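You operate a simulated robot arm through the tools that you are given. There is no shell and no other tool. Be economical: measure what you need, move in short steps, check, and stop when the job is done.

Carry out the task below with a simulated two-armed robot. There is one attempt and no reset: what you move stays moved.

Task
Hold the blue basin on the top of the teal bench steady with one hand and put the carton labelled "round" from the top of the black bench in it with the other.

Only the result counts: the job must be done as asked and must still hold three seconds after the hand-in. Knocking over, shifting, dropping, spilling or breaking anything else fails it.

Robot
Two 7-joint arms with two-finger parallel grippers on one trunk, on a base that drives. Base frame: it is fixed to the floor where the robot stands at the start and does not move with it; the origin is under the middle of the robot, x ahead of it, y to its left, z up; the surface under the hand at the start is at about z = 76. Readings come in cm, degrees, newtons and seconds.
The left shoulder is at the start at [6.1, 10.1, 100.9], the right one opposite. With the tool pointing down near the work surface each hand reaches from about 26 to 54 cm from the robot's upright axis, wherever it stands, measured 20 degrees to its own side. Places, roughly: blue basin [350, -50, 75]. Payload 2.4 kg a hand.
The tool frame of a hand sits at the grasp point between the pads (the TCP): z along the fingers, y along the line on which they close. The tips reach 2.4 cm beyond it. Largest opening 6.8 cm; finger width 1.7, thickness 1; the body of the gripper, 4 by 7 cm, starts 4.1 cm behind the TCP.
Orientation is that of the tool frame in the base frame, as a unit quaternion [w, x, y, z]. With the fingers straight down and closing along the base's y, the tool's x points along the base's -x, its y along +y and its z along -z.

Tools
- The arms move only by the tool nudge_tool. It takes "left_plan", "right_plan" or both (then of equal length, played together; a hand with none holds still); each is a list of rows, each an object (a shift or turn left out is 0, a gripper value left out holds the last) with "delta_pos": the shift along the base's x, y, z in cm, a list of three; "dr": the turn, a rotation vector about the base's x, y, z in degrees, a list of three. In form: [{"delta_pos": [x, y, z], "dr": [wx, wy, wz]}, ...]. A call has 1 to 8 rows; each row shifts and turns the commanded pose from where the row before left it. "left_jaw" and "right_jaw" are, for a hand that has rows, the gripper command, from -1 (fully open) to 1 (shut), values between in proportion, set as the call begins (left out, the last holds). Each row takes 0.2 s and may step no farther than 5 cm and 8.6 degrees from the row before; otherwise, or with a gripper value out of range, the whole call is refused. Where a pose cannot be reached the arm comes as near as it can. A force on the tool above 40 N (or 10 N above the force at the start of the call, whichever is more), or a blocked arm, ends the call early, and 0.2 s more pass. Each finger travels about 7.2 cm/s and halts on what it meets, pressing with about 31 N; the grip force reading is that of the motor and also rises with nothing between the fingers. The clock runs only during rows and for 0.2 s after the last one: add rows that do not move to give the fingers time. It gives the time, the measured TCP pose, the force on the tool (base axes), the opening and the grip force at its end, in the units of the frame above (readings bear some noise), with the torque about the TCP (base axes, N m) and any sound that the robot's microphone picked up.
- Cameras (640 x 400 px; columns grow to the right, rows downward): "scene" is now at [15.06, -2.89, 117.27]; the picture's right is [-0.32, -0.95, 0.00], its down [-0.50, 0.17, -0.85] and it looks along [0.80, -0.27, -0.53] (base axes); focal length 249 px, centre (320, 200). "left" rides on the left gripper at [8.4, -1.1, -7.5] in its tool frame; the picture's right is [0.13, 0.99, 0.00], its down [-0.60, 0.08, -0.79] and it looks along [-0.79, 0.10, 0.61] (tool axes); focal length 251 px, centre (320, 200). "right" rides on the right gripper at [8.4, 1.1, -7.5] in its tool frame; the picture's right is [-0.13, 0.99, 0.00], its down [-0.60, -0.08, -0.79] and it looks along [-0.79, -0.10, 0.61] (tool axes); focal length 251 px, centre (320, 200). There is no depth. A picture from a camera that has moved, and an enlarged one, comes with that camera's place and axes in the base frame and with its lens.
- capture(camera): a new picture of that camera. No time passes.
- move_column(by): slides the trunk up (or, below 0, down) by that many cm; the arms and the scene camera ride with it, the base frame stays. It gives what a move gives, with no picture.
- base_move(legs): drives the robot by 1 to 6 legs, each [ahead, left, turn to the left] in cm, cm and degrees, along the robot's own axes; the way and the turn of a leg run together, so that a leg with both is an arc; at most 150 cm and 180 degrees a leg. The arms and the cameras ride along, it lands a little off, and it stops where it bumps. It gives what a move gives.
- turn_head(pan, tilt): turns the head with the scene camera to pan (to the left, within 86 degrees either way) and tilt (down, from -29 to 69), counted from straight ahead of the robot. It gives what a move gives.
- enlarge(camera, box): a new picture of the part [left, top, right, bottom] of that camera's present view, enlarged. No time passes.
- job_done(): hands the job in; it is judged then, once.

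Work in short steps. Places have to be worked out from the pictures, the camera data and where the tool is seen: move nearer, look again, correct. Check each grasp and each placing, and mend what went wrong. You have 120 turns and 88 pictures in all, those below and enlarged ones among them. Open the grippers and draw the arms clear of the work before you hand the job in, unless the task says otherwise; then end with one line.

The tools are called after "Request:" by a JSON object that holds its "name" and its "arguments". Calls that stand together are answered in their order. nudge_tool: Moves the arms, as the interface text tells. Its arguments: {"type":"object","properties":{"left_plan":{"type":"array","items":{"type":"object","properties":{"delta_pos":{"type":"array","items":{"type":"number"}},"dr":{"type":"array","items":{"type":"number"}}}}},"left_jaw":{"type":"number"},"right_plan":{"type":"array","items":{"type":"object","properties":{"delta_pos":{"type":"array","items":{"type":"number"}},"dr":{"type":"array","items":{"type":"number"}}}}},"right_jaw":{"type":"number"}},"required":[]} The other tools are called the same way: move_column (by) slides the trunk up or down; base_move (legs) drives the base; turn_head (pan, tilt) turns the head that bears the scene camera; capture (camera) takes a picture; enlarge (camera, box) takes an enlarged picture of a part of a camera's view; job_done () hands the job in.

At the start:

```text
time: 0.0
left_eef_pos: [37.01, 6.66, 101.82]
left_orientation: [0.0, -0.001, 1.0, 0.0]
left_wrist_force: [0.4, -0.5, -0.3]
left_wrist_torque: [0.0, -0.03, -0.01]
left_grip_width: 6.81
left_grip_force: 0.0
right_eef_pos: [35.59, -29.54, 103.56]
right_orientation: [0.0, 0.0, 1.0, 0.0]
right_wrist_force: [1.2, 0.5, -0.8]
right_wrist_torque: [-0.01, 0.01, -0.01]
right_grip_width: 6.77
right_grip_force: 0.1
trunk travel left (down, up): [-22.5, 62.4]
robot x, y, heading: [-0.37, 0.26, -0.1]
head pan, tilt: [-18.5, 32.1]
```

scene: 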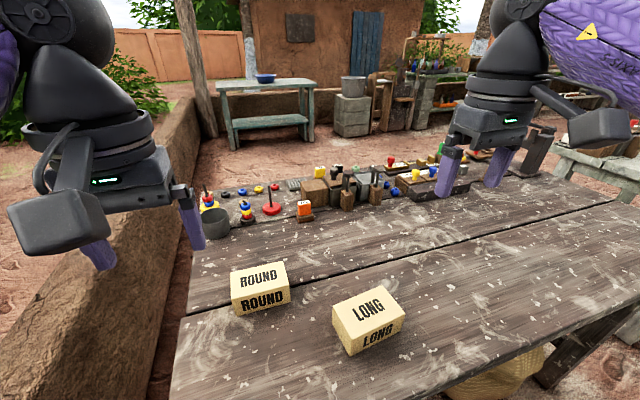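
right: 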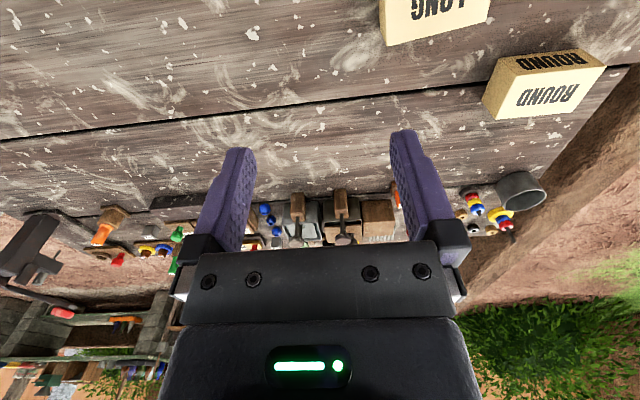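
left: 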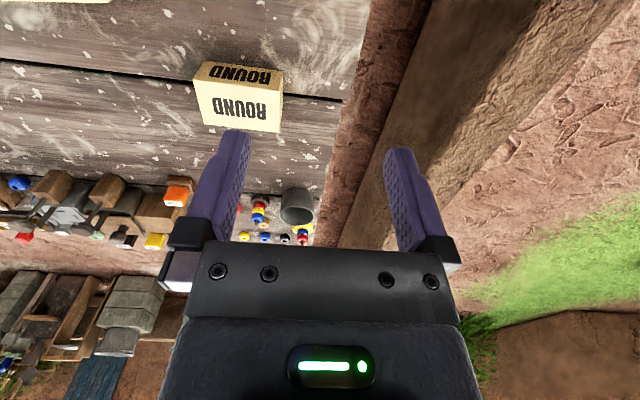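

The ROUND carton seems to sit near [46, -2, 80]. I enlarge the view to measure it.

Request:
{"name": "enlarge", "arguments": {"camera": "scene", "box": [200, 230, 440, 380]}}

Request:
{"name": "enlarge", "arguments": {"camera": "left", "box": [160, 30, 320, 130]}}

Request:
{"name": "enlarge", "arguments": {"camera": "scene", "box": [190, 50, 350, 150]}}

```text
2.67 times, centred on (320, 305) of scene
camera zoom: at [15.06, -2.89, 117.27], right [-0.32, -0.95, 0.0], down [-0.5, 0.17, -0.85], along [0.8, -0.27, -0.53], focal length 665 px, centre (320, -80)
```

zoom: 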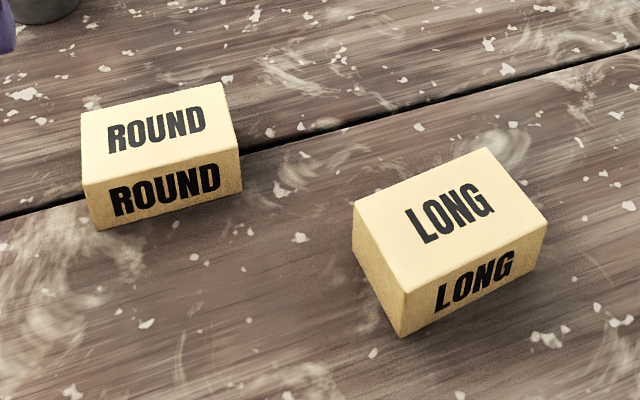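

```text
4.00 times, centred on (240, 80) of left
camera zoom: at [28.62, 5.57, 109.42], right [-0.13, 0.99, 0.0], down [0.6, 0.08, 0.79], along [0.79, 0.1, -0.61], focal length 1006 px, centre (640, 680)
```

zoom: 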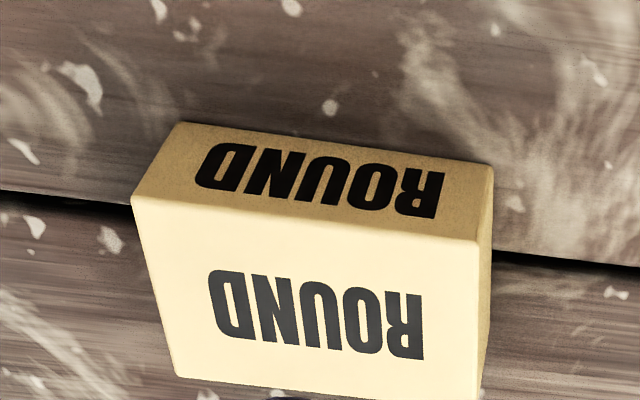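

```text
4.00 times, centred on (270, 100) of scene
camera zoom: at [15.06, -2.89, 117.27], right [-0.32, -0.95, 0.0], down [-0.5, 0.17, -0.85], along [0.8, -0.27, -0.53], focal length 997 px, centre (520, 600)
```

zoom: 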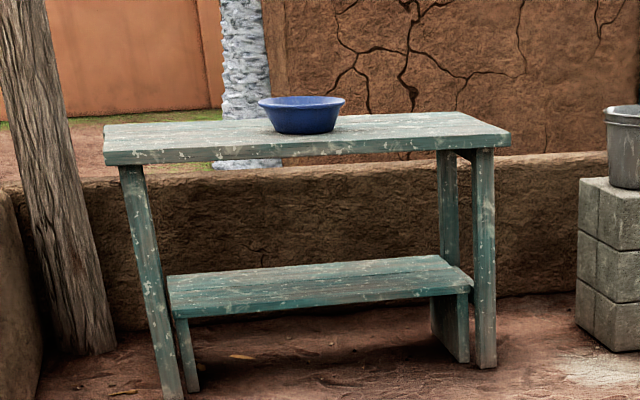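

I estimate the ROUND carton spans x 45–51, y −7.1–2.8, z 76–81, about 6 × 9.9 × 5 cm and square to the axes. Now I look around for a driving route to the teal bench.

Request:
{"name": "turn_head", "arguments": {"pan": -70, "tilt": 30}}

Request:
{"name": "capture", "arguments": {"camera": "scene"}}

Request:
{"name": "turn_head", "arguments": {"pan": 50, "tilt": 35}}

Request:
{"name": "capture", "arguments": {"camera": "scene"}}

```text
time: 1.2
left_eef_pos: [37.02, 6.7, 101.93]
left_orientation: [-0.001, 0.0, 1.0, 0.0]
left_wrist_force: [-0.3, -0.4, 0.1]
left_wrist_torque: [0.03, 0.02, -0.02]
left_grip_width: 6.81
left_grip_force: 0.1
right_eef_pos: [35.4, -29.53, 103.57]
right_orientation: [0.0, 0.001, 1.0, 0.0]
right_wrist_force: [-0.5, -0.6, -0.8]
right_wrist_torque: [0.02, 0.0, -0.01]
right_grip_width: 6.8
right_grip_force: 0.1
trunk travel left (down, up): [-22.5, 62.4]
robot x, y, heading: [-0.18, -0.31, 0.0]
head pan, tilt: [-70.0, 30.0]
```

```text
81 pictures are left
camera scene: at [9.67, -8.54, 117.6], right [-0.94, -0.34, 0.0], down [-0.17, 0.47, -0.87], along [0.3, -0.81, -0.5], focal length 249 px, centre (320, 200)
```

scene: 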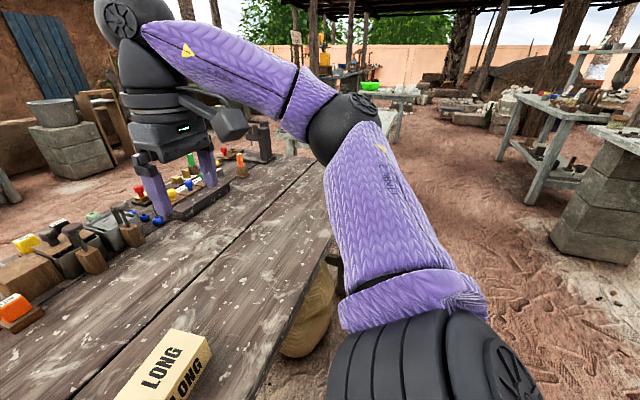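

```text
time: 3.2
left_eef_pos: [37.08, 6.68, 101.86]
left_orientation: [0.0, 0.001, 1.0, 0.0]
left_wrist_force: [-0.1, -0.5, -0.3]
left_wrist_torque: [-0.03, 0.0, 0.01]
left_grip_width: 6.8
left_grip_force: 0.1
right_eef_pos: [35.45, -29.4, 103.61]
right_orientation: [-0.001, 0.001, 1.0, 0.0]
right_wrist_force: [0.4, 0.4, -0.2]
right_wrist_torque: [-0.01, 0.03, 0.02]
right_grip_width: 6.82
right_grip_force: 0.1
trunk travel left (down, up): [-22.5, 62.4]
robot x, y, heading: [-0.03, -0.08, 0.1]
head pan, tilt: [50.0, 35.0]
```

```text
80 pictures are left
camera scene: at [12.23, 6.7, 116.82], right [0.77, -0.64, 0.0], down [-0.37, -0.44, -0.82], along [0.53, 0.63, -0.57], focal length 249 px, centre (320, 200)
```

scene: 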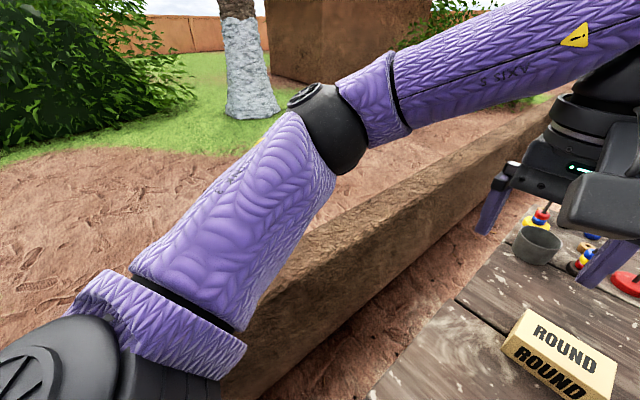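

The black bench fills the front (y about −106 to 10), and the low wall blocks the left, so the route goes round the right end. First I bring the left hand over the carton, turning it 90° so it closes along x.

Request:
{"name": "nudge_tool", "arguments": {"left_plan": [{"delta_pos": [1.2, -1, -0.5], "dr": [0, 0, -8.4]}, {"delta_pos": [1.2, -1, -0.5], "dr": [0, 0, -8.4]}, {"delta_pos": [1.2, -1, -0.5], "dr": [0, 0, -8.4]}, {"delta_pos": [1.2, -1, -0.5], "dr": [0, 0, -8.4]}, {"delta_pos": [1.2, -1, -0.5], "dr": [0, 0, -8.4]}, {"delta_pos": [1.2, -1, -0.5], "dr": [0, 0, -8.4]}, {"delta_pos": [1.2, -1, -0.5], "dr": [0, 0, -8.4]}, {"delta_pos": [1.2, -1, -0.5], "dr": [0, 0, -8.4]}], "left_jaw": -1}}

Request:
{"name": "nudge_tool", "arguments": {"left_plan": [{"delta_pos": [0.5, -0.5, -2], "dr": [0, 0, -8.4]}, {"delta_pos": [0.5, -0.5, -2], "dr": [0, 0, -8.4]}, {"delta_pos": [0.5, 0, -2], "dr": [0, 0, -6]}, {"delta_pos": [0, 0, 0]}]}}

Request:
{"name": "capture", "arguments": {"camera": "left"}}

```text
time: 5.0
left_eef_pos: [41.83, 2.23, 97.4]
left_orientation: [0.0, 0.448, 0.894, 0.0]
left_wrist_force: [0.0, -0.2, -0.7]
left_wrist_torque: [0.0, 0.03, 0.02]
left_grip_width: 6.81
left_grip_force: 0.0
left hand out of reach, approached as far as the arm can: row 6, 7, 8
right_eef_pos: [35.59, -29.56, 103.55]
right_orientation: [0.0, 0.0, 1.0, 0.0]
right_wrist_force: [0.6, 0.9, -0.5]
right_wrist_torque: [0.0, 0.01, -0.04]
right_grip_width: 6.8
right_grip_force: 0.0
trunk travel left (down, up): [-22.5, 62.4]
robot x, y, heading: [-0.35, -0.03, 0.1]
head pan, tilt: [50.0, 35.0]
```

```text
time: 6.0
left_eef_pos: [40.07, 3.86, 96.0]
left_orientation: [0.001, 0.49, 0.871, -0.001]
left_wrist_force: [-0.6, -0.1, -0.8]
left_wrist_torque: [-0.02, 0.02, 0.04]
left_grip_width: 6.78
left_grip_force: 0.1
left hand out of reach, approached as far as the arm can: row 1, 2, 3
right_eef_pos: [35.53, -29.55, 103.51]
right_orientation: [0.0, 0.001, 1.0, 0.0]
right_wrist_force: [0.6, -0.6, 0.3]
right_wrist_torque: [0.01, 0.03, 0.03]
right_grip_width: 6.82
right_grip_force: 0.2
trunk travel left (down, up): [-22.5, 62.4]
robot x, y, heading: [-0.18, -0.37, 0.1]
head pan, tilt: [50.0, 35.0]
```

```text
79 pictures are left
camera left: at [34.66, 10.43, 103.5], right [0.78, 0.63, 0.0], down [0.38, -0.47, 0.8], along [0.5, -0.62, -0.61], focal length 251 px, centre (320, 200)
```

left: 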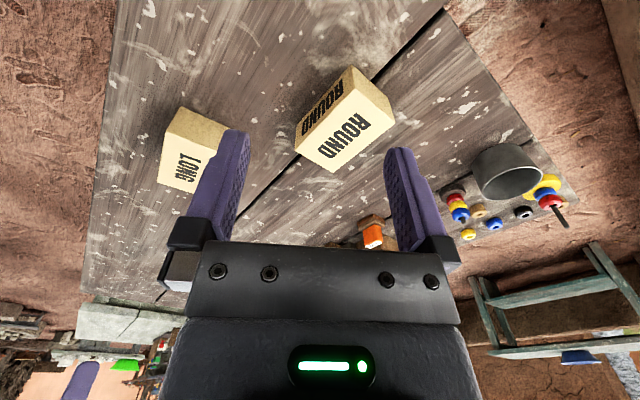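

That wrist direction runs out near −58°. I turn the other way, pulling the hand back while it turns.

Request:
{"name": "nudge_tool", "arguments": {"left_plan": [{"delta_pos": [0, 0, 0.5], "dr": [0, 0, 8.5]}, {"delta_pos": [0, 0, 0.5], "dr": [0, 0, 8.5]}, {"delta_pos": [0, 0, 0.5], "dr": [0, 0, 8.5]}, {"delta_pos": [0, 0, 0.5], "dr": [0, 0, 8.5]}, {"delta_pos": [0, 0, 0.5], "dr": [0, 0, 8.5]}, {"delta_pos": [0, 0, 0.5], "dr": [0, 0, 8.5]}, {"delta_pos": [0, 0, 0.5], "dr": [0, 0, 8.5]}, {"delta_pos": [0, 0, 0], "dr": [0, 0, 8.5]}]}}

```text
time: 7.8
left_eef_pos: [40.12, 3.78, 99.59]
left_orientation: [0.002, -0.083, 0.997, 0.0]
left_wrist_force: [0.1, -0.6, -0.5]
left_wrist_torque: [0.0, -0.01, 0.03]
left_grip_width: 6.81
left_grip_force: 0.0
right_eef_pos: [35.38, -29.6, 103.53]
right_orientation: [0.0, -0.001, 1.0, 0.0]
right_wrist_force: [0.4, 0.8, 0.3]
right_wrist_torque: [-0.01, 0.0, -0.02]
right_grip_width: 6.79
right_grip_force: 0.0
trunk travel left (down, up): [-22.5, 62.4]
robot x, y, heading: [-0.04, -0.27, -0.2]
head pan, tilt: [50.0, 35.0]
```

The command restarts from the measured pose; the hand is now at about +9.5°. I continue to +90°.

Request:
{"name": "nudge_tool", "arguments": {"left_plan": [{"delta_pos": [0.5, -0.5, 0], "dr": [0, 0, 8.05]}, {"delta_pos": [0.5, -0.5, 0], "dr": [0, 0, 8.05]}, {"delta_pos": [0.5, -0.5, 0], "dr": [0, 0, 8.05]}, {"delta_pos": [0.5, -0.5, 0], "dr": [0, 0, 8.05]}, {"delta_pos": [0.5, -0.5, 0], "dr": [0, 0, 8.05]}, {"delta_pos": [0.5, -0.5, 0], "dr": [0, 0, 8.05]}, {"delta_pos": [0.5, -0.5, 0], "dr": [0, 0, 8.05]}, {"delta_pos": [0.5, -0.5, 0], "dr": [0, 0, 8.05]}]}}

Request:
{"name": "nudge_tool", "arguments": {"left_plan": [{"delta_pos": [1, -0.5, -1], "dr": [0, 0, 8.05]}, {"delta_pos": [1, -0.5, -1], "dr": [0, 0, 8.05]}, {"delta_pos": [1, -0.5, -2]}, {"delta_pos": [1, -0.5, -2]}, {"delta_pos": [0, 0, 0]}]}}

Request:
{"name": "capture", "arguments": {"camera": "left"}}

```text
time: 9.6
left_eef_pos: [44.11, -0.25, 99.56]
left_orientation: [0.001, -0.6, 0.8, 0.002]
left_wrist_force: [0.1, -0.2, 0.8]
left_wrist_torque: [-0.01, -0.05, -0.05]
left_grip_width: 6.81
left_grip_force: 0.0
right_eef_pos: [35.48, -29.57, 103.56]
right_orientation: [0.0, 0.001, 1.0, 0.0]
right_wrist_force: [0.6, 0.0, 0.3]
right_wrist_torque: [0.0, 0.01, 0.02]
right_grip_width: 6.8
right_grip_force: 0.0
trunk travel left (down, up): [-22.5, 62.4]
robot x, y, heading: [0.01, -0.1, 0.0]
head pan, tilt: [50.0, 35.0]
```

```text
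time: 10.8
left_eef_pos: [47.6, -1.93, 93.25]
left_orientation: [0.002, -0.706, 0.709, 0.002]
left_wrist_force: [-0.4, 0.3, 0.3]
left_wrist_torque: [-0.02, 0.01, -0.02]
left_grip_width: 6.78
left_grip_force: 0.0
left hand out of reach, approached as far as the arm can: row 4
right_eef_pos: [35.48, -29.57, 103.48]
right_orientation: [0.0, 0.0, 1.0, 0.0]
right_wrist_force: [0.4, -1.0, 1.0]
right_wrist_torque: [0.01, 0.0, -0.01]
right_grip_width: 6.8
right_grip_force: 0.1
trunk travel left (down, up): [-22.5, 62.4]
robot x, y, heading: [0.02, -0.36, -0.2]
head pan, tilt: [50.0, 35.0]
```

```text
78 pictures are left
camera left: at [48.66, -10.31, 100.79], right [-0.99, -0.13, 0.0], down [-0.08, 0.6, 0.8], along [-0.1, 0.79, -0.61], focal length 251 px, centre (320, 200)
```

left: 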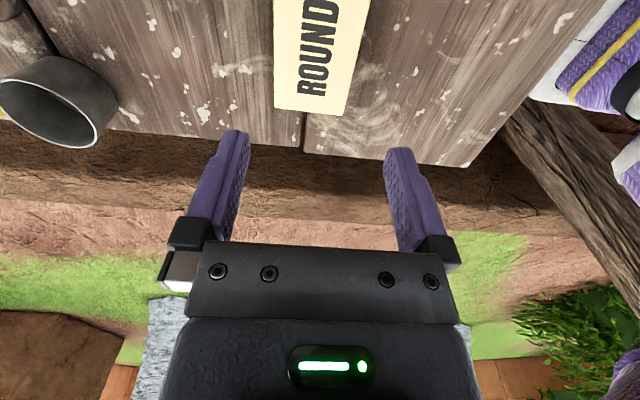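

The carton edges now solve to x 44.8–51.0, so its centre is at 47.9. I descend to just above it and re-check the alignment.

Request:
{"name": "nudge_tool", "arguments": {"left_plan": [{"delta_pos": [0, 0, -3]}, {"delta_pos": [0.1, -0.1, -3]}, {"delta_pos": [0.2, -0.2, -2.7]}, {"delta_pos": [0, 0, 0]}, {"delta_pos": [0, 0, 0]}]}}

Request:
{"name": "capture", "arguments": {"camera": "left"}}

```text
time: 12.0
left_eef_pos: [47.89, -2.09, 84.69]
left_orientation: [0.001, -0.706, 0.708, 0.001]
left_wrist_force: [-0.3, 0.0, 0.1]
left_wrist_torque: [-0.02, 0.01, -0.03]
left_grip_width: 6.78
left_grip_force: 0.2
right_eef_pos: [35.61, -29.58, 103.62]
right_orientation: [0.0, 0.0, 1.0, 0.0]
right_wrist_force: [0.1, -0.1, -1.1]
right_wrist_torque: [0.01, 0.01, -0.01]
right_grip_width: 6.79
right_grip_force: 0.1
trunk travel left (down, up): [-22.5, 62.4]
robot x, y, heading: [0.17, 0.08, 0.2]
head pan, tilt: [50.0, 35.0]
```

```text
77 pictures are left
camera left: at [48.89, -10.56, 92.16], right [-0.99, -0.13, 0.0], down [-0.08, 0.6, 0.8], along [-0.1, 0.79, -0.61], focal length 251 px, centre (320, 200)
```

left: 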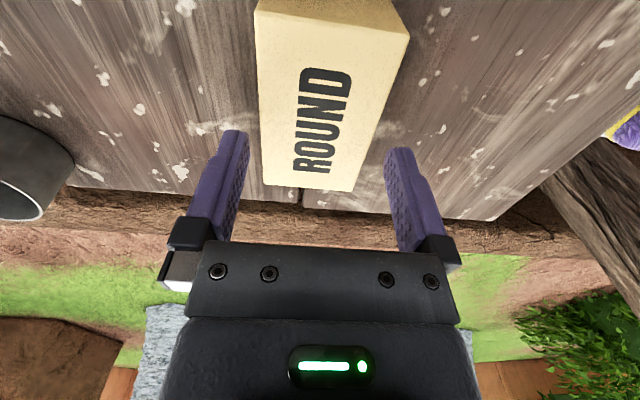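

Carton centre is x ≈ 48.0, y ≈ −2.2, square to the hand, leaving about 0.35 cm clearance on each side. I descend straight down in small steps.

Request:
{"name": "nudge_tool", "arguments": {"left_plan": [{"delta_pos": [0.12, -0.1, -0.7]}, {"delta_pos": [0, 0, -0.7]}, {"delta_pos": [0, 0, -0.7]}, {"delta_pos": [0, 0, -0.7]}, {"delta_pos": [0, 0, 0]}]}}

Request:
{"name": "capture", "arguments": {"camera": "left"}}

```text
time: 13.2
left_eef_pos: [48.12, -2.24, 81.92]
left_orientation: [0.001, -0.706, 0.708, 0.001]
left_wrist_force: [-0.5, -0.3, 0.6]
left_wrist_torque: [-0.04, 0.03, -0.03]
left_grip_width: 6.81
left_grip_force: 0.0
right_eef_pos: [35.44, -29.61, 103.46]
right_orientation: [0.0, 0.0, 1.0, 0.0]
right_wrist_force: [0.0, -0.3, 0.5]
right_wrist_torque: [-0.05, -0.04, 0.0]
right_grip_width: 6.79
right_grip_force: 0.1
trunk travel left (down, up): [-22.5, 62.4]
robot x, y, heading: [0.1, 0.1, 0.1]
head pan, tilt: [50.0, 35.0]
```

```text
76 pictures are left
camera left: at [49.08, -10.62, 89.4], right [-0.99, -0.13, 0.0], down [-0.08, 0.6, 0.8], along [-0.1, 0.79, -0.61], focal length 251 px, centre (320, 200)
```

left: 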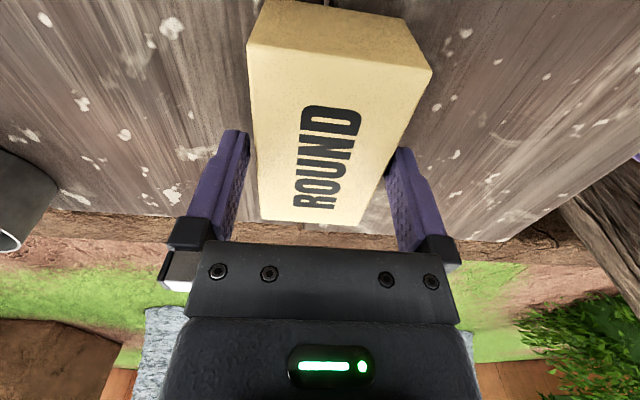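

The fingers straddle the carton with no contact force. I go down 2.5 cm more and close.

Request:
{"name": "nudge_tool", "arguments": {"left_plan": [{"delta_pos": [0, 0, -0.8]}, {"delta_pos": [0, 0, -0.8]}, {"delta_pos": [0, 0, -0.8]}, {"delta_pos": [0, 0, 0]}]}}

Request:
{"name": "nudge_tool", "arguments": {"left_plan": [{"delta_pos": [0, 0, 0]}, {"delta_pos": [0, 0, 0]}, {"delta_pos": [0, 0, 0]}], "left_jaw": 1}}

Request:
{"name": "nudge_tool", "arguments": {"left_plan": [{"delta_pos": [0, 0, 1]}, {"delta_pos": [0, 0, 2]}, {"delta_pos": [0, 0, 3]}, {"delta_pos": [0, 0, 3]}, {"delta_pos": [0, 0, 0]}]}}

Request:
{"name": "capture", "arguments": {"camera": "left"}}

```text
time: 14.2
left_eef_pos: [48.1, -2.25, 79.45]
left_orientation: [0.001, -0.706, 0.709, 0.002]
left_wrist_force: [0.6, 0.1, -0.1]
left_wrist_torque: [-0.02, 0.01, -0.04]
left_grip_width: 6.81
left_grip_force: 0.1
right_eef_pos: [35.6, -29.55, 103.58]
right_orientation: [-0.001, -0.001, 1.0, 0.0]
right_wrist_force: [0.4, -0.8, -0.2]
right_wrist_torque: [-0.01, 0.0, 0.0]
right_grip_width: 6.78
right_grip_force: 0.0
trunk travel left (down, up): [-22.5, 62.4]
robot x, y, heading: [0.03, -0.36, 0.1]
head pan, tilt: [50.0, 35.0]
```

```text
time: 15.0
left_eef_pos: [48.02, -2.19, 79.5]
left_orientation: [0.001, -0.706, 0.709, 0.001]
left_wrist_force: [-0.7, -0.4, -0.5]
left_wrist_torque: [-0.07, 0.04, -0.05]
left_grip_width: 6.17
left_grip_force: 31.3
right_eef_pos: [35.49, -29.55, 103.53]
right_orientation: [0.0, 0.001, 1.0, 0.0]
right_wrist_force: [0.4, -0.2, -0.4]
right_wrist_torque: [-0.01, -0.01, 0.01]
right_grip_width: 6.8
right_grip_force: 0.1
trunk travel left (down, up): [-22.5, 62.4]
robot x, y, heading: [0.08, 0.03, 0.3]
head pan, tilt: [50.0, 35.0]
```

```text
time: 16.2
left_eef_pos: [47.91, -2.1, 88.57]
left_orientation: [0.001, -0.706, 0.708, 0.001]
left_wrist_force: [1.5, 0.7, -2.1]
left_wrist_torque: [0.02, 0.0, 0.0]
left_grip_width: 6.18
left_grip_force: 31.1
right_eef_pos: [35.38, -29.59, 103.62]
right_orientation: [-0.001, -0.001, 1.0, 0.001]
right_wrist_force: [0.6, 0.3, 0.0]
right_wrist_torque: [0.02, -0.03, 0.01]
right_grip_width: 6.8
right_grip_force: 0.2
trunk travel left (down, up): [-22.5, 62.4]
robot x, y, heading: [-0.06, -0.39, -0.2]
head pan, tilt: [50.0, 35.0]
```

```text
75 pictures are left
camera left: at [49.01, -10.62, 95.99], right [-0.99, -0.13, 0.0], down [-0.08, 0.6, 0.8], along [-0.1, 0.79, -0.61], focal length 251 px, centre (320, 200)
```

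left: 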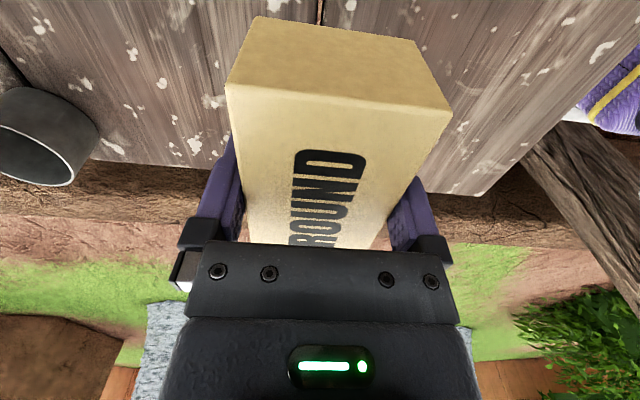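

The carton is held (6.17 cm wide, 31 N). I lift it, draw the arm in, raise the trunk for clearance and look for the route on the right.

Request:
{"name": "nudge_tool", "arguments": {"left_plan": [{"delta_pos": [-1, 1, 2.5]}, {"delta_pos": [-1.5, 1.5, 2.5]}, {"delta_pos": [-2, 2, 2.5]}, {"delta_pos": [-2, 2, 2.5]}, {"delta_pos": [-2, 2, 2]}, {"delta_pos": [-2, 2, 2]}, {"delta_pos": [0, 0, 0]}]}}

Request:
{"name": "move_column", "arguments": {"by": 15}}

Request:
{"name": "turn_head", "arguments": {"pan": -45, "tilt": 25}}

Request:
{"name": "capture", "arguments": {"camera": "scene"}}

```text
time: 17.8
left_eef_pos: [37.36, 8.26, 102.41]
left_orientation: [0.0, -0.707, 0.708, 0.002]
left_wrist_force: [0.5, 0.0, -3.3]
left_wrist_torque: [-0.02, 0.0, 0.01]
left_grip_width: 6.19
left_grip_force: 31.1
right_eef_pos: [35.44, -29.59, 103.53]
right_orientation: [0.0, 0.001, 1.0, 0.0]
right_wrist_force: [-0.4, 0.7, 0.5]
right_wrist_torque: [-0.01, 0.02, -0.01]
right_grip_width: 6.81
right_grip_force: 0.0
trunk travel left (down, up): [-22.5, 62.4]
robot x, y, heading: [-0.32, 0.07, 0.2]
head pan, tilt: [50.0, 35.0]
```

```text
time: 19.6
left_eef_pos: [37.51, 8.21, 117.39]
left_orientation: [0.001, -0.706, 0.708, 0.002]
left_wrist_force: [0.8, 0.0, -2.9]
left_wrist_torque: [-0.02, 0.0, 0.02]
left_grip_width: 6.18
left_grip_force: 31.2
right_eef_pos: [35.6, -29.59, 118.53]
right_orientation: [0.0, 0.0, 1.0, -0.001]
right_wrist_force: [0.4, 0.1, -0.3]
right_wrist_torque: [0.0, 0.02, -0.01]
right_grip_width: 6.82
right_grip_force: 0.0
trunk travel left (down, up): [-37.5, 47.5]
robot x, y, heading: [0.34, 0.18, 0.1]
head pan, tilt: [50.0, 35.0]
```

```text
time: 21.3
left_eef_pos: [37.51, 8.36, 117.54]
left_orientation: [0.002, -0.706, 0.708, 0.001]
left_wrist_force: [0.4, -0.1, -3.2]
left_wrist_torque: [-0.01, 0.04, 0.01]
left_grip_width: 6.19
left_grip_force: 30.5
right_eef_pos: [35.54, -29.54, 118.47]
right_orientation: [0.0, 0.0, 1.0, 0.0]
right_wrist_force: [0.1, -0.2, -0.5]
right_wrist_torque: [0.0, -0.01, 0.02]
right_grip_width: 6.81
right_grip_force: 0.0
trunk travel left (down, up): [-37.5, 47.5]
robot x, y, heading: [0.57, -0.31, -0.0]
head pan, tilt: [-45.0, 25.0]
```

```text
74 pictures are left
camera scene: at [10.06, -6.55, 133.58], right [-0.71, -0.71, 0.0], down [-0.3, 0.3, -0.91], along [0.64, -0.64, -0.42], focal length 249 px, centre (320, 200)
```

scene: 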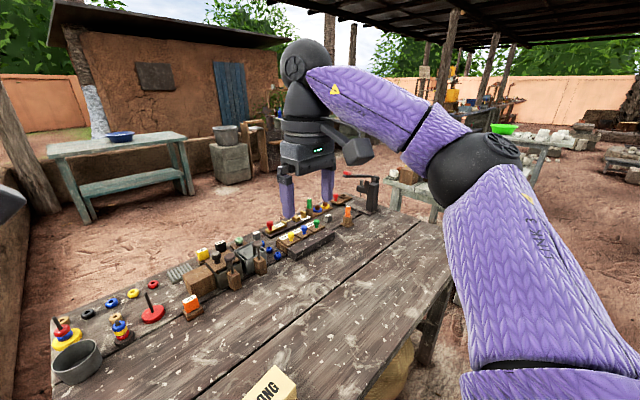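

The route seems to be between the black bench's right end and the next table with the green bowl. I back off a little and drive right to look.

Request:
{"name": "base_move", "arguments": {"legs": [[-15, 0, 0], [0, -70, 0]]}}

Request:
{"name": "turn_head", "arguments": {"pan": -30, "tilt": 30}}

Request:
{"name": "capture", "arguments": {"camera": "scene"}}

Request:
{"name": "turn_head", "arguments": {"pan": -75, "tilt": 25}}

Request:
{"name": "capture", "arguments": {"camera": "scene"}}

```text
time: 26.1
left_eef_pos: [22.66, -61.06, 117.47]
left_orientation: [0.002, -0.707, 0.707, 0.001]
left_wrist_force: [-0.1, 0.0, -3.1]
left_wrist_torque: [0.03, 0.01, 0.0]
left_grip_width: 6.18
left_grip_force: 31.5
right_eef_pos: [20.6, -99.05, 118.59]
right_orientation: [0.0, 0.0, 1.0, 0.0]
right_wrist_force: [0.2, -0.8, -0.8]
right_wrist_torque: [0.0, 0.03, 0.0]
right_grip_width: 6.82
right_grip_force: 0.0
trunk travel left (down, up): [-37.5, 47.5]
robot x, y, heading: [-14.7, -69.69, 0.0]
head pan, tilt: [-45.0, 25.0]
```

```text
time: 26.8
left_eef_pos: [22.69, -61.13, 117.4]
left_orientation: [0.0, -0.706, 0.708, 0.001]
left_wrist_force: [0.0, 0.0, -3.7]
left_wrist_torque: [0.04, 0.02, 0.01]
left_grip_width: 6.18
left_grip_force: 30.8
right_eef_pos: [20.58, -99.01, 118.43]
right_orientation: [0.0, -0.001, 1.0, 0.0]
right_wrist_force: [0.0, -1.1, 0.3]
right_wrist_torque: [-0.01, -0.01, -0.01]
right_grip_width: 6.83
right_grip_force: 0.0
trunk travel left (down, up): [-37.5, 47.5]
robot x, y, heading: [-14.94, -69.15, 0.1]
head pan, tilt: [-30.0, 30.0]
```

```text
73 pictures are left
camera scene: at [-3.54, -74.06, 132.78], right [-0.5, -0.87, 0.0], down [-0.43, 0.25, -0.87], along [0.75, -0.43, -0.5], focal length 249 px, centre (320, 200)
```

scene: 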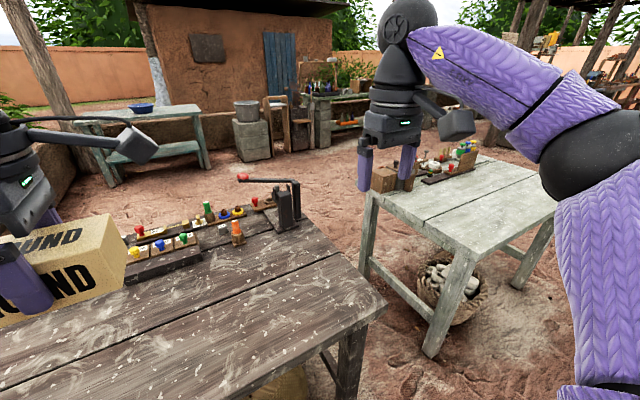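

```text
time: 27.9
left_eef_pos: [22.68, -61.19, 117.52]
left_orientation: [0.001, -0.707, 0.708, 0.002]
left_wrist_force: [0.4, -0.5, -2.3]
left_wrist_torque: [0.01, 0.0, -0.03]
left_grip_width: 6.18
left_grip_force: 31.0
right_eef_pos: [20.5, -98.98, 118.52]
right_orientation: [0.0, 0.0, 1.0, 0.0]
right_wrist_force: [0.5, 0.3, 0.3]
right_wrist_torque: [-0.02, 0.01, 0.01]
right_grip_width: 6.77
right_grip_force: 0.1
trunk travel left (down, up): [-37.5, 47.5]
robot x, y, heading: [-14.97, -69.29, 0.0]
head pan, tilt: [-75.0, 25.0]
```

```text
72 pictures are left
camera scene: at [-8.98, -78.43, 133.58], right [-0.97, -0.26, 0.0], down [-0.11, 0.41, -0.91], along [0.24, -0.88, -0.42], focal length 249 px, centre (320, 200)
```

scene: 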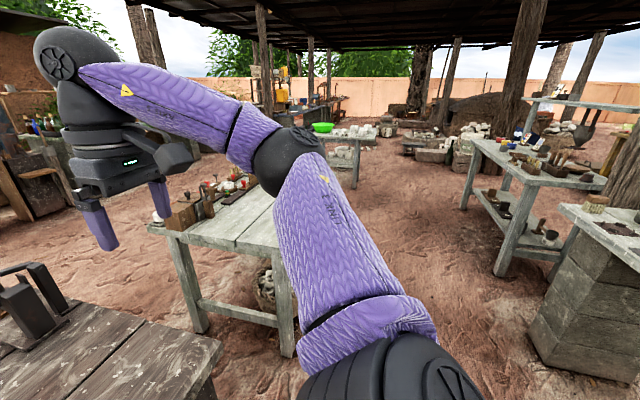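

The gap between the two benches is only about 43 cm, which is too risky. The ground right of the white table (past y ≈ −250) is open, so I go that way, keeping x ≈ −33.

Request:
{"name": "base_move", "arguments": {"legs": [[-18, 0, 0], [0, -120, 0], [0, -115, 0]]}}

Request:
{"name": "turn_head", "arguments": {"pan": -15, "tilt": 22}}

Request:
{"name": "capture", "arguments": {"camera": "scene"}}

```text
time: 40.6
left_eef_pos: [5.15, -296.09, 117.53]
left_orientation: [-0.001, 0.708, -0.706, -0.001]
left_wrist_force: [-0.2, 0.2, -2.9]
left_wrist_torque: [0.02, 0.0, 0.0]
left_grip_width: 6.18
left_grip_force: 30.6
right_eef_pos: [3.29, -334.05, 118.52]
right_orientation: [0.0, -0.004, 1.0, 0.0]
right_wrist_force: [-0.8, 0.2, -0.9]
right_wrist_torque: [-0.01, -0.01, 0.03]
right_grip_width: 6.8
right_grip_force: 0.1
trunk travel left (down, up): [-37.5, 47.5]
robot x, y, heading: [-32.76, -304.61, 0.7]
head pan, tilt: [-75.0, 25.0]
```

```text
time: 41.9
left_eef_pos: [5.14, -296.01, 117.46]
left_orientation: [-0.001, 0.709, -0.705, -0.002]
left_wrist_force: [-0.5, -0.1, -2.3]
left_wrist_torque: [0.01, 0.01, -0.01]
left_grip_width: 6.18
left_grip_force: 31.0
right_eef_pos: [3.29, -333.94, 118.55]
right_orientation: [0.0, -0.004, 1.0, 0.0]
right_wrist_force: [0.0, -0.3, -0.1]
right_wrist_torque: [0.01, -0.01, -0.04]
right_grip_width: 6.8
right_grip_force: 0.1
trunk travel left (down, up): [-37.5, 47.5]
robot x, y, heading: [-32.45, -304.55, 0.2]
head pan, tilt: [-15.0, 22.0]
```

```text
71 pictures are left
camera scene: at [-19.89, -306.97, 134.06], right [-0.25, -0.97, 0.0], down [-0.36, 0.09, -0.93], along [0.9, -0.23, -0.38], focal length 249 px, centre (320, 200)
```

scene: 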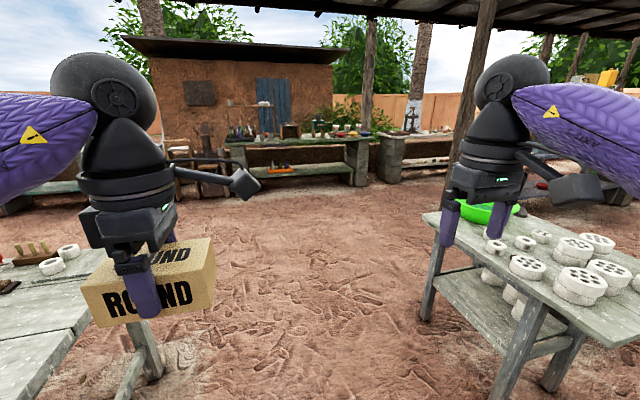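

The corridor between the white table (y ≈ −245) and the next table (y ≈ −402) is clear. I drive forward along its middle.

Request:
{"name": "base_move", "arguments": {"legs": [[0, -17, 0], [110, 0, 0], [100, 0, 0]]}}

Request:
{"name": "turn_head", "arguments": {"pan": 45, "tilt": 22}}

Request:
{"name": "capture", "arguments": {"camera": "scene"}}

Request:
{"name": "turn_head", "arguments": {"pan": 80, "tilt": 22}}

Request:
{"name": "capture", "arguments": {"camera": "scene"}}

```text
time: 53.4
left_eef_pos: [215.39, -312.74, 117.48]
left_orientation: [0.002, -0.703, 0.711, 0.001]
left_wrist_force: [-0.2, -0.2, -2.7]
left_wrist_torque: [0.01, -0.01, -0.02]
left_grip_width: 6.18
left_grip_force: 31.2
right_eef_pos: [212.97, -350.65, 118.58]
right_orientation: [0.0, 0.005, 1.0, 0.0]
right_wrist_force: [0.1, -0.1, -0.1]
right_wrist_torque: [-0.01, 0.01, 0.02]
right_grip_width: 6.81
right_grip_force: 0.0
trunk travel left (down, up): [-37.5, 47.5]
robot x, y, heading: [178.13, -320.68, -0.8]
head pan, tilt: [-15.0, 22.0]
```

```text
time: 54.7
left_eef_pos: [215.43, -312.76, 117.53]
left_orientation: [0.002, -0.703, 0.711, 0.001]
left_wrist_force: [-0.2, 0.6, -2.6]
left_wrist_torque: [0.01, -0.02, 0.01]
left_grip_width: 6.2
left_grip_force: 31.2
right_eef_pos: [212.99, -350.59, 118.56]
right_orientation: [-0.001, 0.006, 1.0, 0.0]
right_wrist_force: [0.1, 0.1, 0.4]
right_wrist_torque: [0.01, -0.01, 0.0]
right_grip_width: 6.81
right_grip_force: 0.0
trunk travel left (down, up): [-37.5, 47.5]
robot x, y, heading: [178.04, -320.69, -0.4]
head pan, tilt: [45.0, 22.0]
```

```text
70 pictures are left
camera scene: at [187.92, -314.37, 134.06], right [0.7, -0.71, 0.0], down [-0.27, -0.26, -0.93], along [0.66, 0.65, -0.37], focal length 249 px, centre (320, 200)
```

scene: 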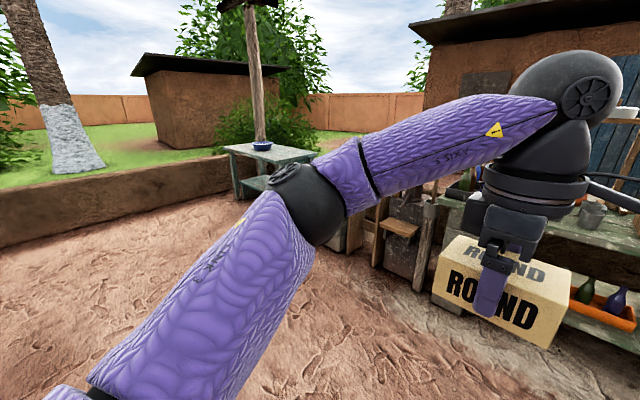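

```text
time: 55.7
left_eef_pos: [215.35, -312.86, 117.57]
left_orientation: [0.001, -0.703, 0.711, 0.001]
left_wrist_force: [-0.2, 0.3, -2.6]
left_wrist_torque: [0.02, -0.03, -0.04]
left_grip_width: 6.2
left_grip_force: 30.4
right_eef_pos: [213.21, -350.69, 118.56]
right_orientation: [0.0, 0.005, 1.0, 0.0]
right_wrist_force: [0.3, -0.6, -0.1]
right_wrist_torque: [-0.02, 0.0, 0.01]
right_grip_width: 6.8
right_grip_force: 0.0
trunk travel left (down, up): [-37.5, 47.5]
robot x, y, heading: [177.74, -321.03, -0.6]
head pan, tilt: [80.0, 22.0]
```

```text
69 pictures are left
camera scene: at [183.0, -311.74, 134.06], right [0.98, -0.18, 0.0], down [-0.07, -0.37, -0.93], along [0.17, 0.91, -0.37], focal length 249 px, centre (320, 200)
```

scene: 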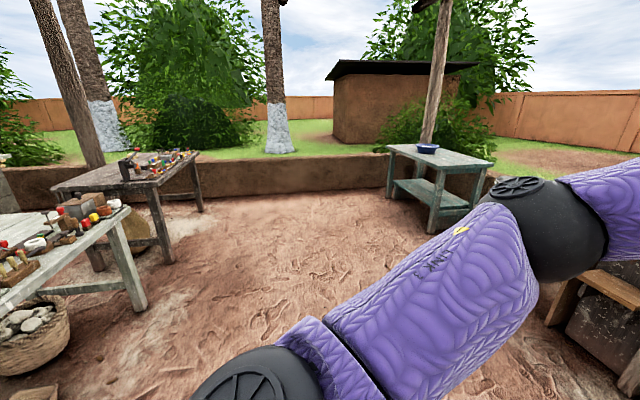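

The way is open. I strafe left to line up with the basin, then look.

Request:
{"name": "base_move", "arguments": {"legs": [[0, 135, 0.6], [0, 137, 0]]}}

Request:
{"name": "turn_head", "arguments": {"pan": 0, "tilt": 25}}

Request:
{"name": "capture", "arguments": {"camera": "scene"}}

```text
time: 69.0
left_eef_pos: [215.5, -37.92, 117.56]
left_orientation: [0.001, -0.706, 0.708, 0.0]
left_wrist_force: [0.2, 1.1, -2.3]
left_wrist_torque: [-0.01, -0.03, -0.01]
left_grip_width: 6.15
left_grip_force: 31.1
right_eef_pos: [213.59, -75.96, 118.52]
right_orientation: [0.0, 0.0, 1.0, 0.0]
right_wrist_force: [-0.7, 0.2, -0.2]
right_wrist_torque: [0.01, -0.04, 0.0]
right_grip_width: 6.81
right_grip_force: 0.1
trunk travel left (down, up): [-37.5, 47.5]
robot x, y, heading: [177.62, -46.33, 0.0]
head pan, tilt: [80.0, 22.0]
```

```text
time: 70.5
left_eef_pos: [215.44, -38.13, 117.5]
left_orientation: [0.002, -0.707, 0.708, 0.001]
left_wrist_force: [-0.2, 0.3, -2.6]
left_wrist_torque: [0.02, 0.0, -0.02]
left_grip_width: 6.17
left_grip_force: 31.1
right_eef_pos: [213.41, -75.74, 118.57]
right_orientation: [-0.001, 0.0, 1.0, 0.0]
right_wrist_force: [0.0, -0.4, -0.2]
right_wrist_torque: [-0.01, 0.0, -0.03]
right_grip_width: 6.79
right_grip_force: 0.2
trunk travel left (down, up): [-37.5, 47.5]
robot x, y, heading: [177.95, -46.0, 0.3]
head pan, tilt: [0.0, 25.0]
```

```text
68 pictures are left
camera scene: at [190.71, -46.43, 133.58], right [0.0, -1.0, 0.0], down [-0.42, 0.0, -0.91], along [0.91, 0.0, -0.42], focal length 249 px, centre (320, 200)
```

scene: 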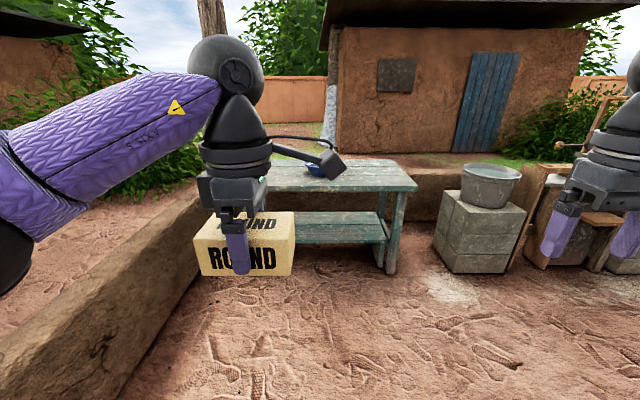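

The bench front edge is at about x ≈ 334 and the basin is straight ahead. I drive closer and look down past the arms.

Request:
{"name": "base_move", "arguments": {"legs": [[80, 0, 0]]}}

Request:
{"name": "turn_head", "arguments": {"pan": 0, "tilt": 38}}

Request:
{"name": "capture", "arguments": {"camera": "scene"}}

```text
time: 74.8
left_eef_pos: [295.42, -38.01, 117.47]
left_orientation: [0.001, -0.707, 0.708, 0.001]
left_wrist_force: [-0.1, 0.1, -2.4]
left_wrist_torque: [0.0, 0.03, -0.01]
left_grip_width: 6.16
left_grip_force: 30.6
right_eef_pos: [293.42, -75.94, 118.5]
right_orientation: [0.0, 0.0, 1.0, 0.0]
right_wrist_force: [0.5, 0.8, 0.2]
right_wrist_torque: [-0.02, -0.04, -0.01]
right_grip_width: 6.81
right_grip_force: 0.1
trunk travel left (down, up): [-37.5, 47.5]
robot x, y, heading: [258.17, -46.36, 0.2]
head pan, tilt: [0.0, 25.0]
```

```text
time: 75.6
left_eef_pos: [295.43, -37.94, 117.41]
left_orientation: [0.002, -0.707, 0.708, 0.001]
left_wrist_force: [0.7, -0.5, -2.5]
left_wrist_torque: [0.03, 0.0, -0.03]
left_grip_width: 6.18
left_grip_force: 30.8
right_eef_pos: [293.45, -75.97, 118.48]
right_orientation: [0.0, 0.0, 1.0, 0.0]
right_wrist_force: [-0.2, -0.2, 0.0]
right_wrist_torque: [-0.02, 0.02, 0.02]
right_grip_width: 6.81
right_grip_force: 0.0
trunk travel left (down, up): [-37.5, 47.5]
robot x, y, heading: [257.39, -46.34, 0.2]
head pan, tilt: [0.0, 38.0]
```

```text
67 pictures are left
camera scene: at [270.02, -46.34, 131.55], right [0.0, -1.0, 0.0], down [-0.62, 0.0, -0.79], along [0.79, 0.0, -0.62], focal length 249 px, centre (320, 200)
```

scene: 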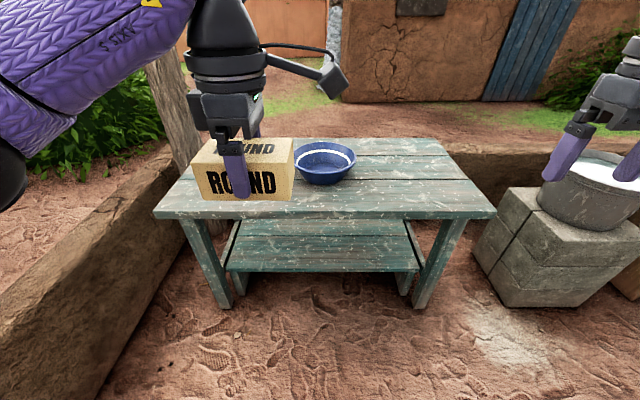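

I zoom in on the basin to measure it.

Request:
{"name": "enlarge", "arguments": {"camera": "scene", "box": [270, 120, 390, 195]}}

```text
5.33 times, centred on (330, 158) of scene
camera zoom: at [270.02, -46.34, 131.55], right [0.0, -1.0, 0.0], down [-0.62, 0.0, -0.79], along [0.79, 0.0, -0.62], focal length 1329 px, centre (267, 427)
```

zoom: 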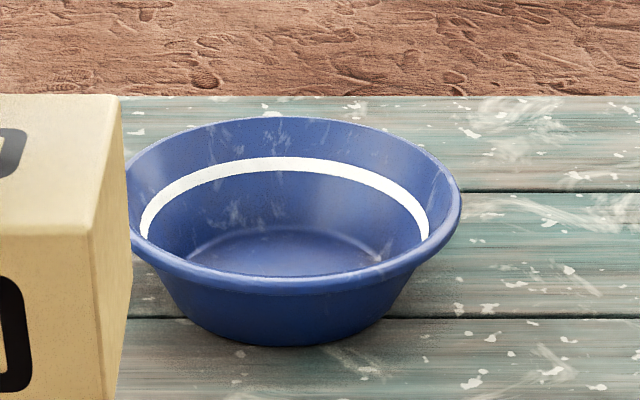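

Basin: centre ≈ [359.5, −48.3], rim radius ≈ 12.8, rim z ≈ 84, base radius ≈ 7.5. I drive to about x 310, y −54, which is the same standoff from the bench as at the start.

Request:
{"name": "base_move", "arguments": {"legs": [[0, -7.5, 0], [45, 0, 0]]}}

Request:
{"name": "turn_head", "arguments": {"pan": 0, "tilt": 55}}

Request:
{"name": "capture", "arguments": {"camera": "scene"}}

```text
time: 78.9
left_eef_pos: [340.75, -45.48, 117.47]
left_orientation: [0.001, -0.706, 0.708, 0.002]
left_wrist_force: [-0.2, -0.4, -3.3]
left_wrist_torque: [-0.02, 0.04, -0.04]
left_grip_width: 6.16
left_grip_force: 31.4
right_eef_pos: [338.69, -83.47, 118.51]
right_orientation: [0.0, 0.0, 1.0, 0.0]
right_wrist_force: [0.1, -0.2, 0.7]
right_wrist_torque: [-0.01, 0.01, -0.05]
right_grip_width: 6.79
right_grip_force: 0.1
trunk travel left (down, up): [-37.5, 47.5]
robot x, y, heading: [303.05, -53.5, 0.1]
head pan, tilt: [0.0, 38.0]
```

```text
time: 79.7
left_eef_pos: [340.61, -45.6, 117.37]
left_orientation: [0.001, -0.706, 0.709, 0.001]
left_wrist_force: [-0.6, -0.4, -3.4]
left_wrist_torque: [0.06, 0.01, -0.01]
left_grip_width: 6.2
left_grip_force: 30.6
right_eef_pos: [338.55, -83.35, 118.56]
right_orientation: [0.0, 0.001, 1.0, 0.0]
right_wrist_force: [-0.6, 0.1, -0.4]
right_wrist_torque: [-0.02, -0.01, -0.01]
right_grip_width: 6.8
right_grip_force: 0.1
trunk travel left (down, up): [-37.5, 47.5]
robot x, y, heading: [303.26, -53.78, 0.1]
head pan, tilt: [0.0, 55.0]
```

```text
65 pictures are left
camera scene: at [313.85, -53.88, 129.18], right [0.0, -1.0, 0.0], down [-0.82, 0.0, -0.57], along [0.57, 0.0, -0.82], focal length 249 px, centre (320, 200)
```

scene: 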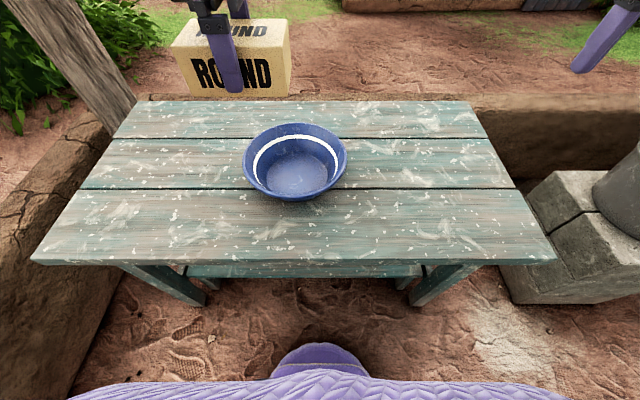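

The basin centre refines to about [358.7, −47.7]. I move 7 cm closer, lower the trunk to its starting height, and turn the left hand back so it closes along y with its camera towards the robot.

Request:
{"name": "base_move", "arguments": {"legs": [[7, 0, 0]]}}

Request:
{"name": "nudge_tool", "arguments": {"left_plan": [{"delta_pos": [0, 0.5, 0], "dr": [0, 0, -8.5]}, {"delta_pos": [0, 0.5, 0], "dr": [0, 0, -8.5]}, {"delta_pos": [0, 0.5, 0], "dr": [0, 0, -8.5]}, {"delta_pos": [0, 0.5, 0], "dr": [0, 0, -8.5]}, {"delta_pos": [0, 0.5, 0], "dr": [0, 0, -8.5]}, {"delta_pos": [0, 0.5, 0], "dr": [0, 0, -8.5]}, {"delta_pos": [0, 0.5, 0], "dr": [0, 0, -8.5]}, {"delta_pos": [0, 0.5, 0], "dr": [0, 0, -8.5]}]}}

Request:
{"name": "nudge_tool", "arguments": {"left_plan": [{"delta_pos": [0, 0.5, 0], "dr": [0, 0, -8.5]}, {"delta_pos": [0, 0.5, 0], "dr": [0, 0, -8.5]}, {"delta_pos": [0, 0.5, 0], "dr": [0, 0, -5]}, {"delta_pos": [0, 0, 0]}]}}

Request:
{"name": "move_column", "arguments": {"by": -15}}

Request:
{"name": "capture", "arguments": {"camera": "scene"}}

Request:
{"name": "capture", "arguments": {"camera": "right"}}

```text
time: 80.8
left_eef_pos: [347.81, -45.61, 117.43]
left_orientation: [0.0, -0.706, 0.708, 0.002]
left_wrist_force: [0.3, 0.1, -3.1]
left_wrist_torque: [-0.01, 0.02, 0.0]
left_grip_width: 6.18
left_grip_force: 31.2
right_eef_pos: [345.74, -83.53, 118.56]
right_orientation: [-0.001, 0.001, 1.0, 0.001]
right_wrist_force: [0.3, -0.7, 0.4]
right_wrist_torque: [0.0, -0.01, -0.01]
right_grip_width: 6.79
right_grip_force: 0.0
trunk travel left (down, up): [-37.5, 47.5]
robot x, y, heading: [310.0, -53.65, 0.1]
head pan, tilt: [0.0, 55.0]
```

```text
time: 82.6
left_eef_pos: [347.75, -41.42, 117.49]
left_orientation: [0.002, -0.188, 0.982, 0.0]
left_wrist_force: [-0.3, 0.0, -2.6]
left_wrist_torque: [0.0, -0.02, -0.02]
left_grip_width: 6.18
left_grip_force: 31.0
right_eef_pos: [345.57, -83.48, 118.54]
right_orientation: [0.0, 0.001, 1.0, 0.0]
right_wrist_force: [0.9, 0.0, -0.1]
right_wrist_torque: [0.0, 0.0, 0.02]
right_grip_width: 6.81
right_grip_force: 0.1
trunk travel left (down, up): [-37.5, 47.5]
robot x, y, heading: [310.0, -53.97, 0.0]
head pan, tilt: [0.0, 55.0]
```

```text
time: 83.6
left_eef_pos: [347.75, -40.07, 117.4]
left_orientation: [0.002, 0.002, 1.0, 0.0]
left_wrist_force: [0.1, 0.5, -2.8]
left_wrist_torque: [0.03, -0.01, -0.01]
left_grip_width: 6.17
left_grip_force: 31.3
right_eef_pos: [345.68, -83.51, 118.57]
right_orientation: [0.0, 0.001, 1.0, 0.0]
right_wrist_force: [-1.0, 0.0, 0.0]
right_wrist_torque: [-0.01, 0.0, -0.02]
right_grip_width: 6.79
right_grip_force: 0.1
trunk travel left (down, up): [-37.5, 47.5]
robot x, y, heading: [309.88, -53.84, -0.3]
head pan, tilt: [0.0, 55.0]
```

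```text
time: 85.3
left_eef_pos: [347.67, -40.12, 102.6]
left_orientation: [0.002, 0.002, 1.0, 0.0]
left_wrist_force: [1.2, 0.2, -2.3]
left_wrist_torque: [0.0, 0.0, -0.02]
left_grip_width: 6.17
left_grip_force: 30.9
right_eef_pos: [345.62, -83.37, 103.51]
right_orientation: [0.001, 0.001, 1.0, 0.0]
right_wrist_force: [0.5, 0.1, 0.1]
right_wrist_torque: [0.0, 0.04, 0.0]
right_grip_width: 6.8
right_grip_force: 0.1
trunk travel left (down, up): [-22.5, 62.4]
robot x, y, heading: [310.04, -53.69, -0.1]
head pan, tilt: [0.0, 55.0]
```

```text
64 pictures are left
camera scene: at [323.92, -53.88, 114.0], right [0.0, -1.0, 0.0], down [-0.82, 0.0, -0.57], along [0.57, 0.0, -0.82], focal length 249 px, centre (320, 200)
```

scene: 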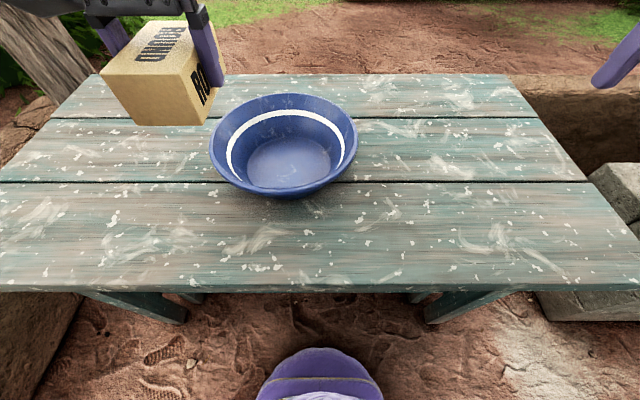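

```text
63 pictures are left
camera right: at [337.17, -82.26, 111.03], right [0.13, 0.99, 0.0], down [0.6, -0.08, 0.79], along [0.79, -0.1, -0.61], focal length 251 px, centre (320, 200)
```

right: 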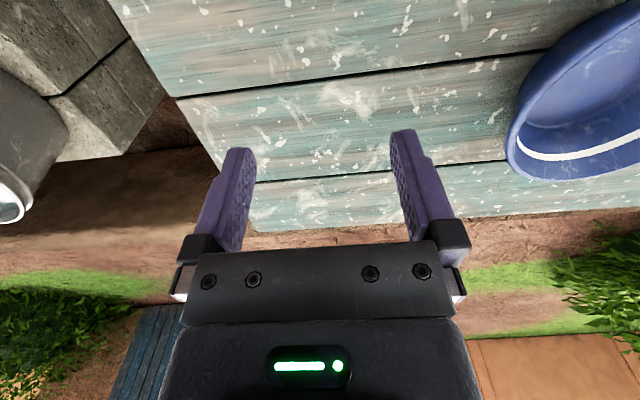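

The rim right edge is at y ≈ −60.6 and the wall slopes about 32°. I bring the right hand towards the right rim, tilted 32° so the fingers run parallel to the wall.

Request:
{"name": "nudge_tool", "arguments": {"right_plan": [{"delta_pos": [2, 3.5, -1], "dr": [8, 0, 0]}, {"delta_pos": [2, 3.5, -1], "dr": [8, 0, 0]}, {"delta_pos": [2, 3.5, -1.5], "dr": [8, 0, 0]}, {"delta_pos": [2, 3.5, -1.5], "dr": [8, 0, 0]}, {"delta_pos": [2.5, 2, -2]}, {"delta_pos": [2.5, 2, -2]}, {"delta_pos": [0, 0, 0]}], "right_jaw": -1}}

Request:
{"name": "capture", "arguments": {"camera": "right"}}

Request:
{"name": "capture", "arguments": {"camera": "scene"}}

```text
time: 86.9
left_eef_pos: [347.7, -40.14, 102.44]
left_orientation: [0.001, 0.002, 1.0, 0.0]
left_wrist_force: [0.6, 0.1, -2.9]
left_wrist_torque: [-0.02, 0.01, -0.02]
left_grip_width: 6.17
left_grip_force: 31.2
right_eef_pos: [358.77, -65.4, 94.45]
right_orientation: [-0.001, 0.0, 0.961, 0.275]
right_wrist_force: [-0.2, 0.7, 0.1]
right_wrist_torque: [0.01, -0.03, 0.02]
right_grip_width: 6.79
right_grip_force: 0.1
trunk travel left (down, up): [-22.5, 62.4]
robot x, y, heading: [310.22, -54.04, 0.0]
head pan, tilt: [0.0, 55.0]
```

```text
62 pictures are left
camera right: at [350.33, -68.46, 101.4], right [0.13, 0.84, 0.53], down [0.6, -0.49, 0.63], along [0.79, 0.23, -0.57], focal length 251 px, centre (320, 200)
```

right: 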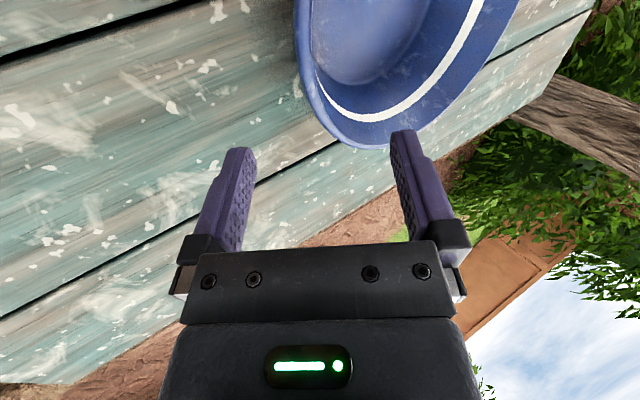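

```text
61 pictures are left
camera scene: at [323.95, -53.87, 113.99], right [0.0, -1.0, 0.0], down [-0.82, 0.0, -0.57], along [0.57, 0.0, -0.82], focal length 249 px, centre (320, 200)
```

scene: 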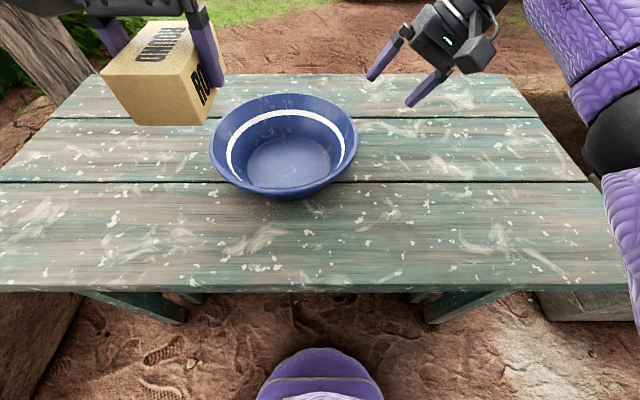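

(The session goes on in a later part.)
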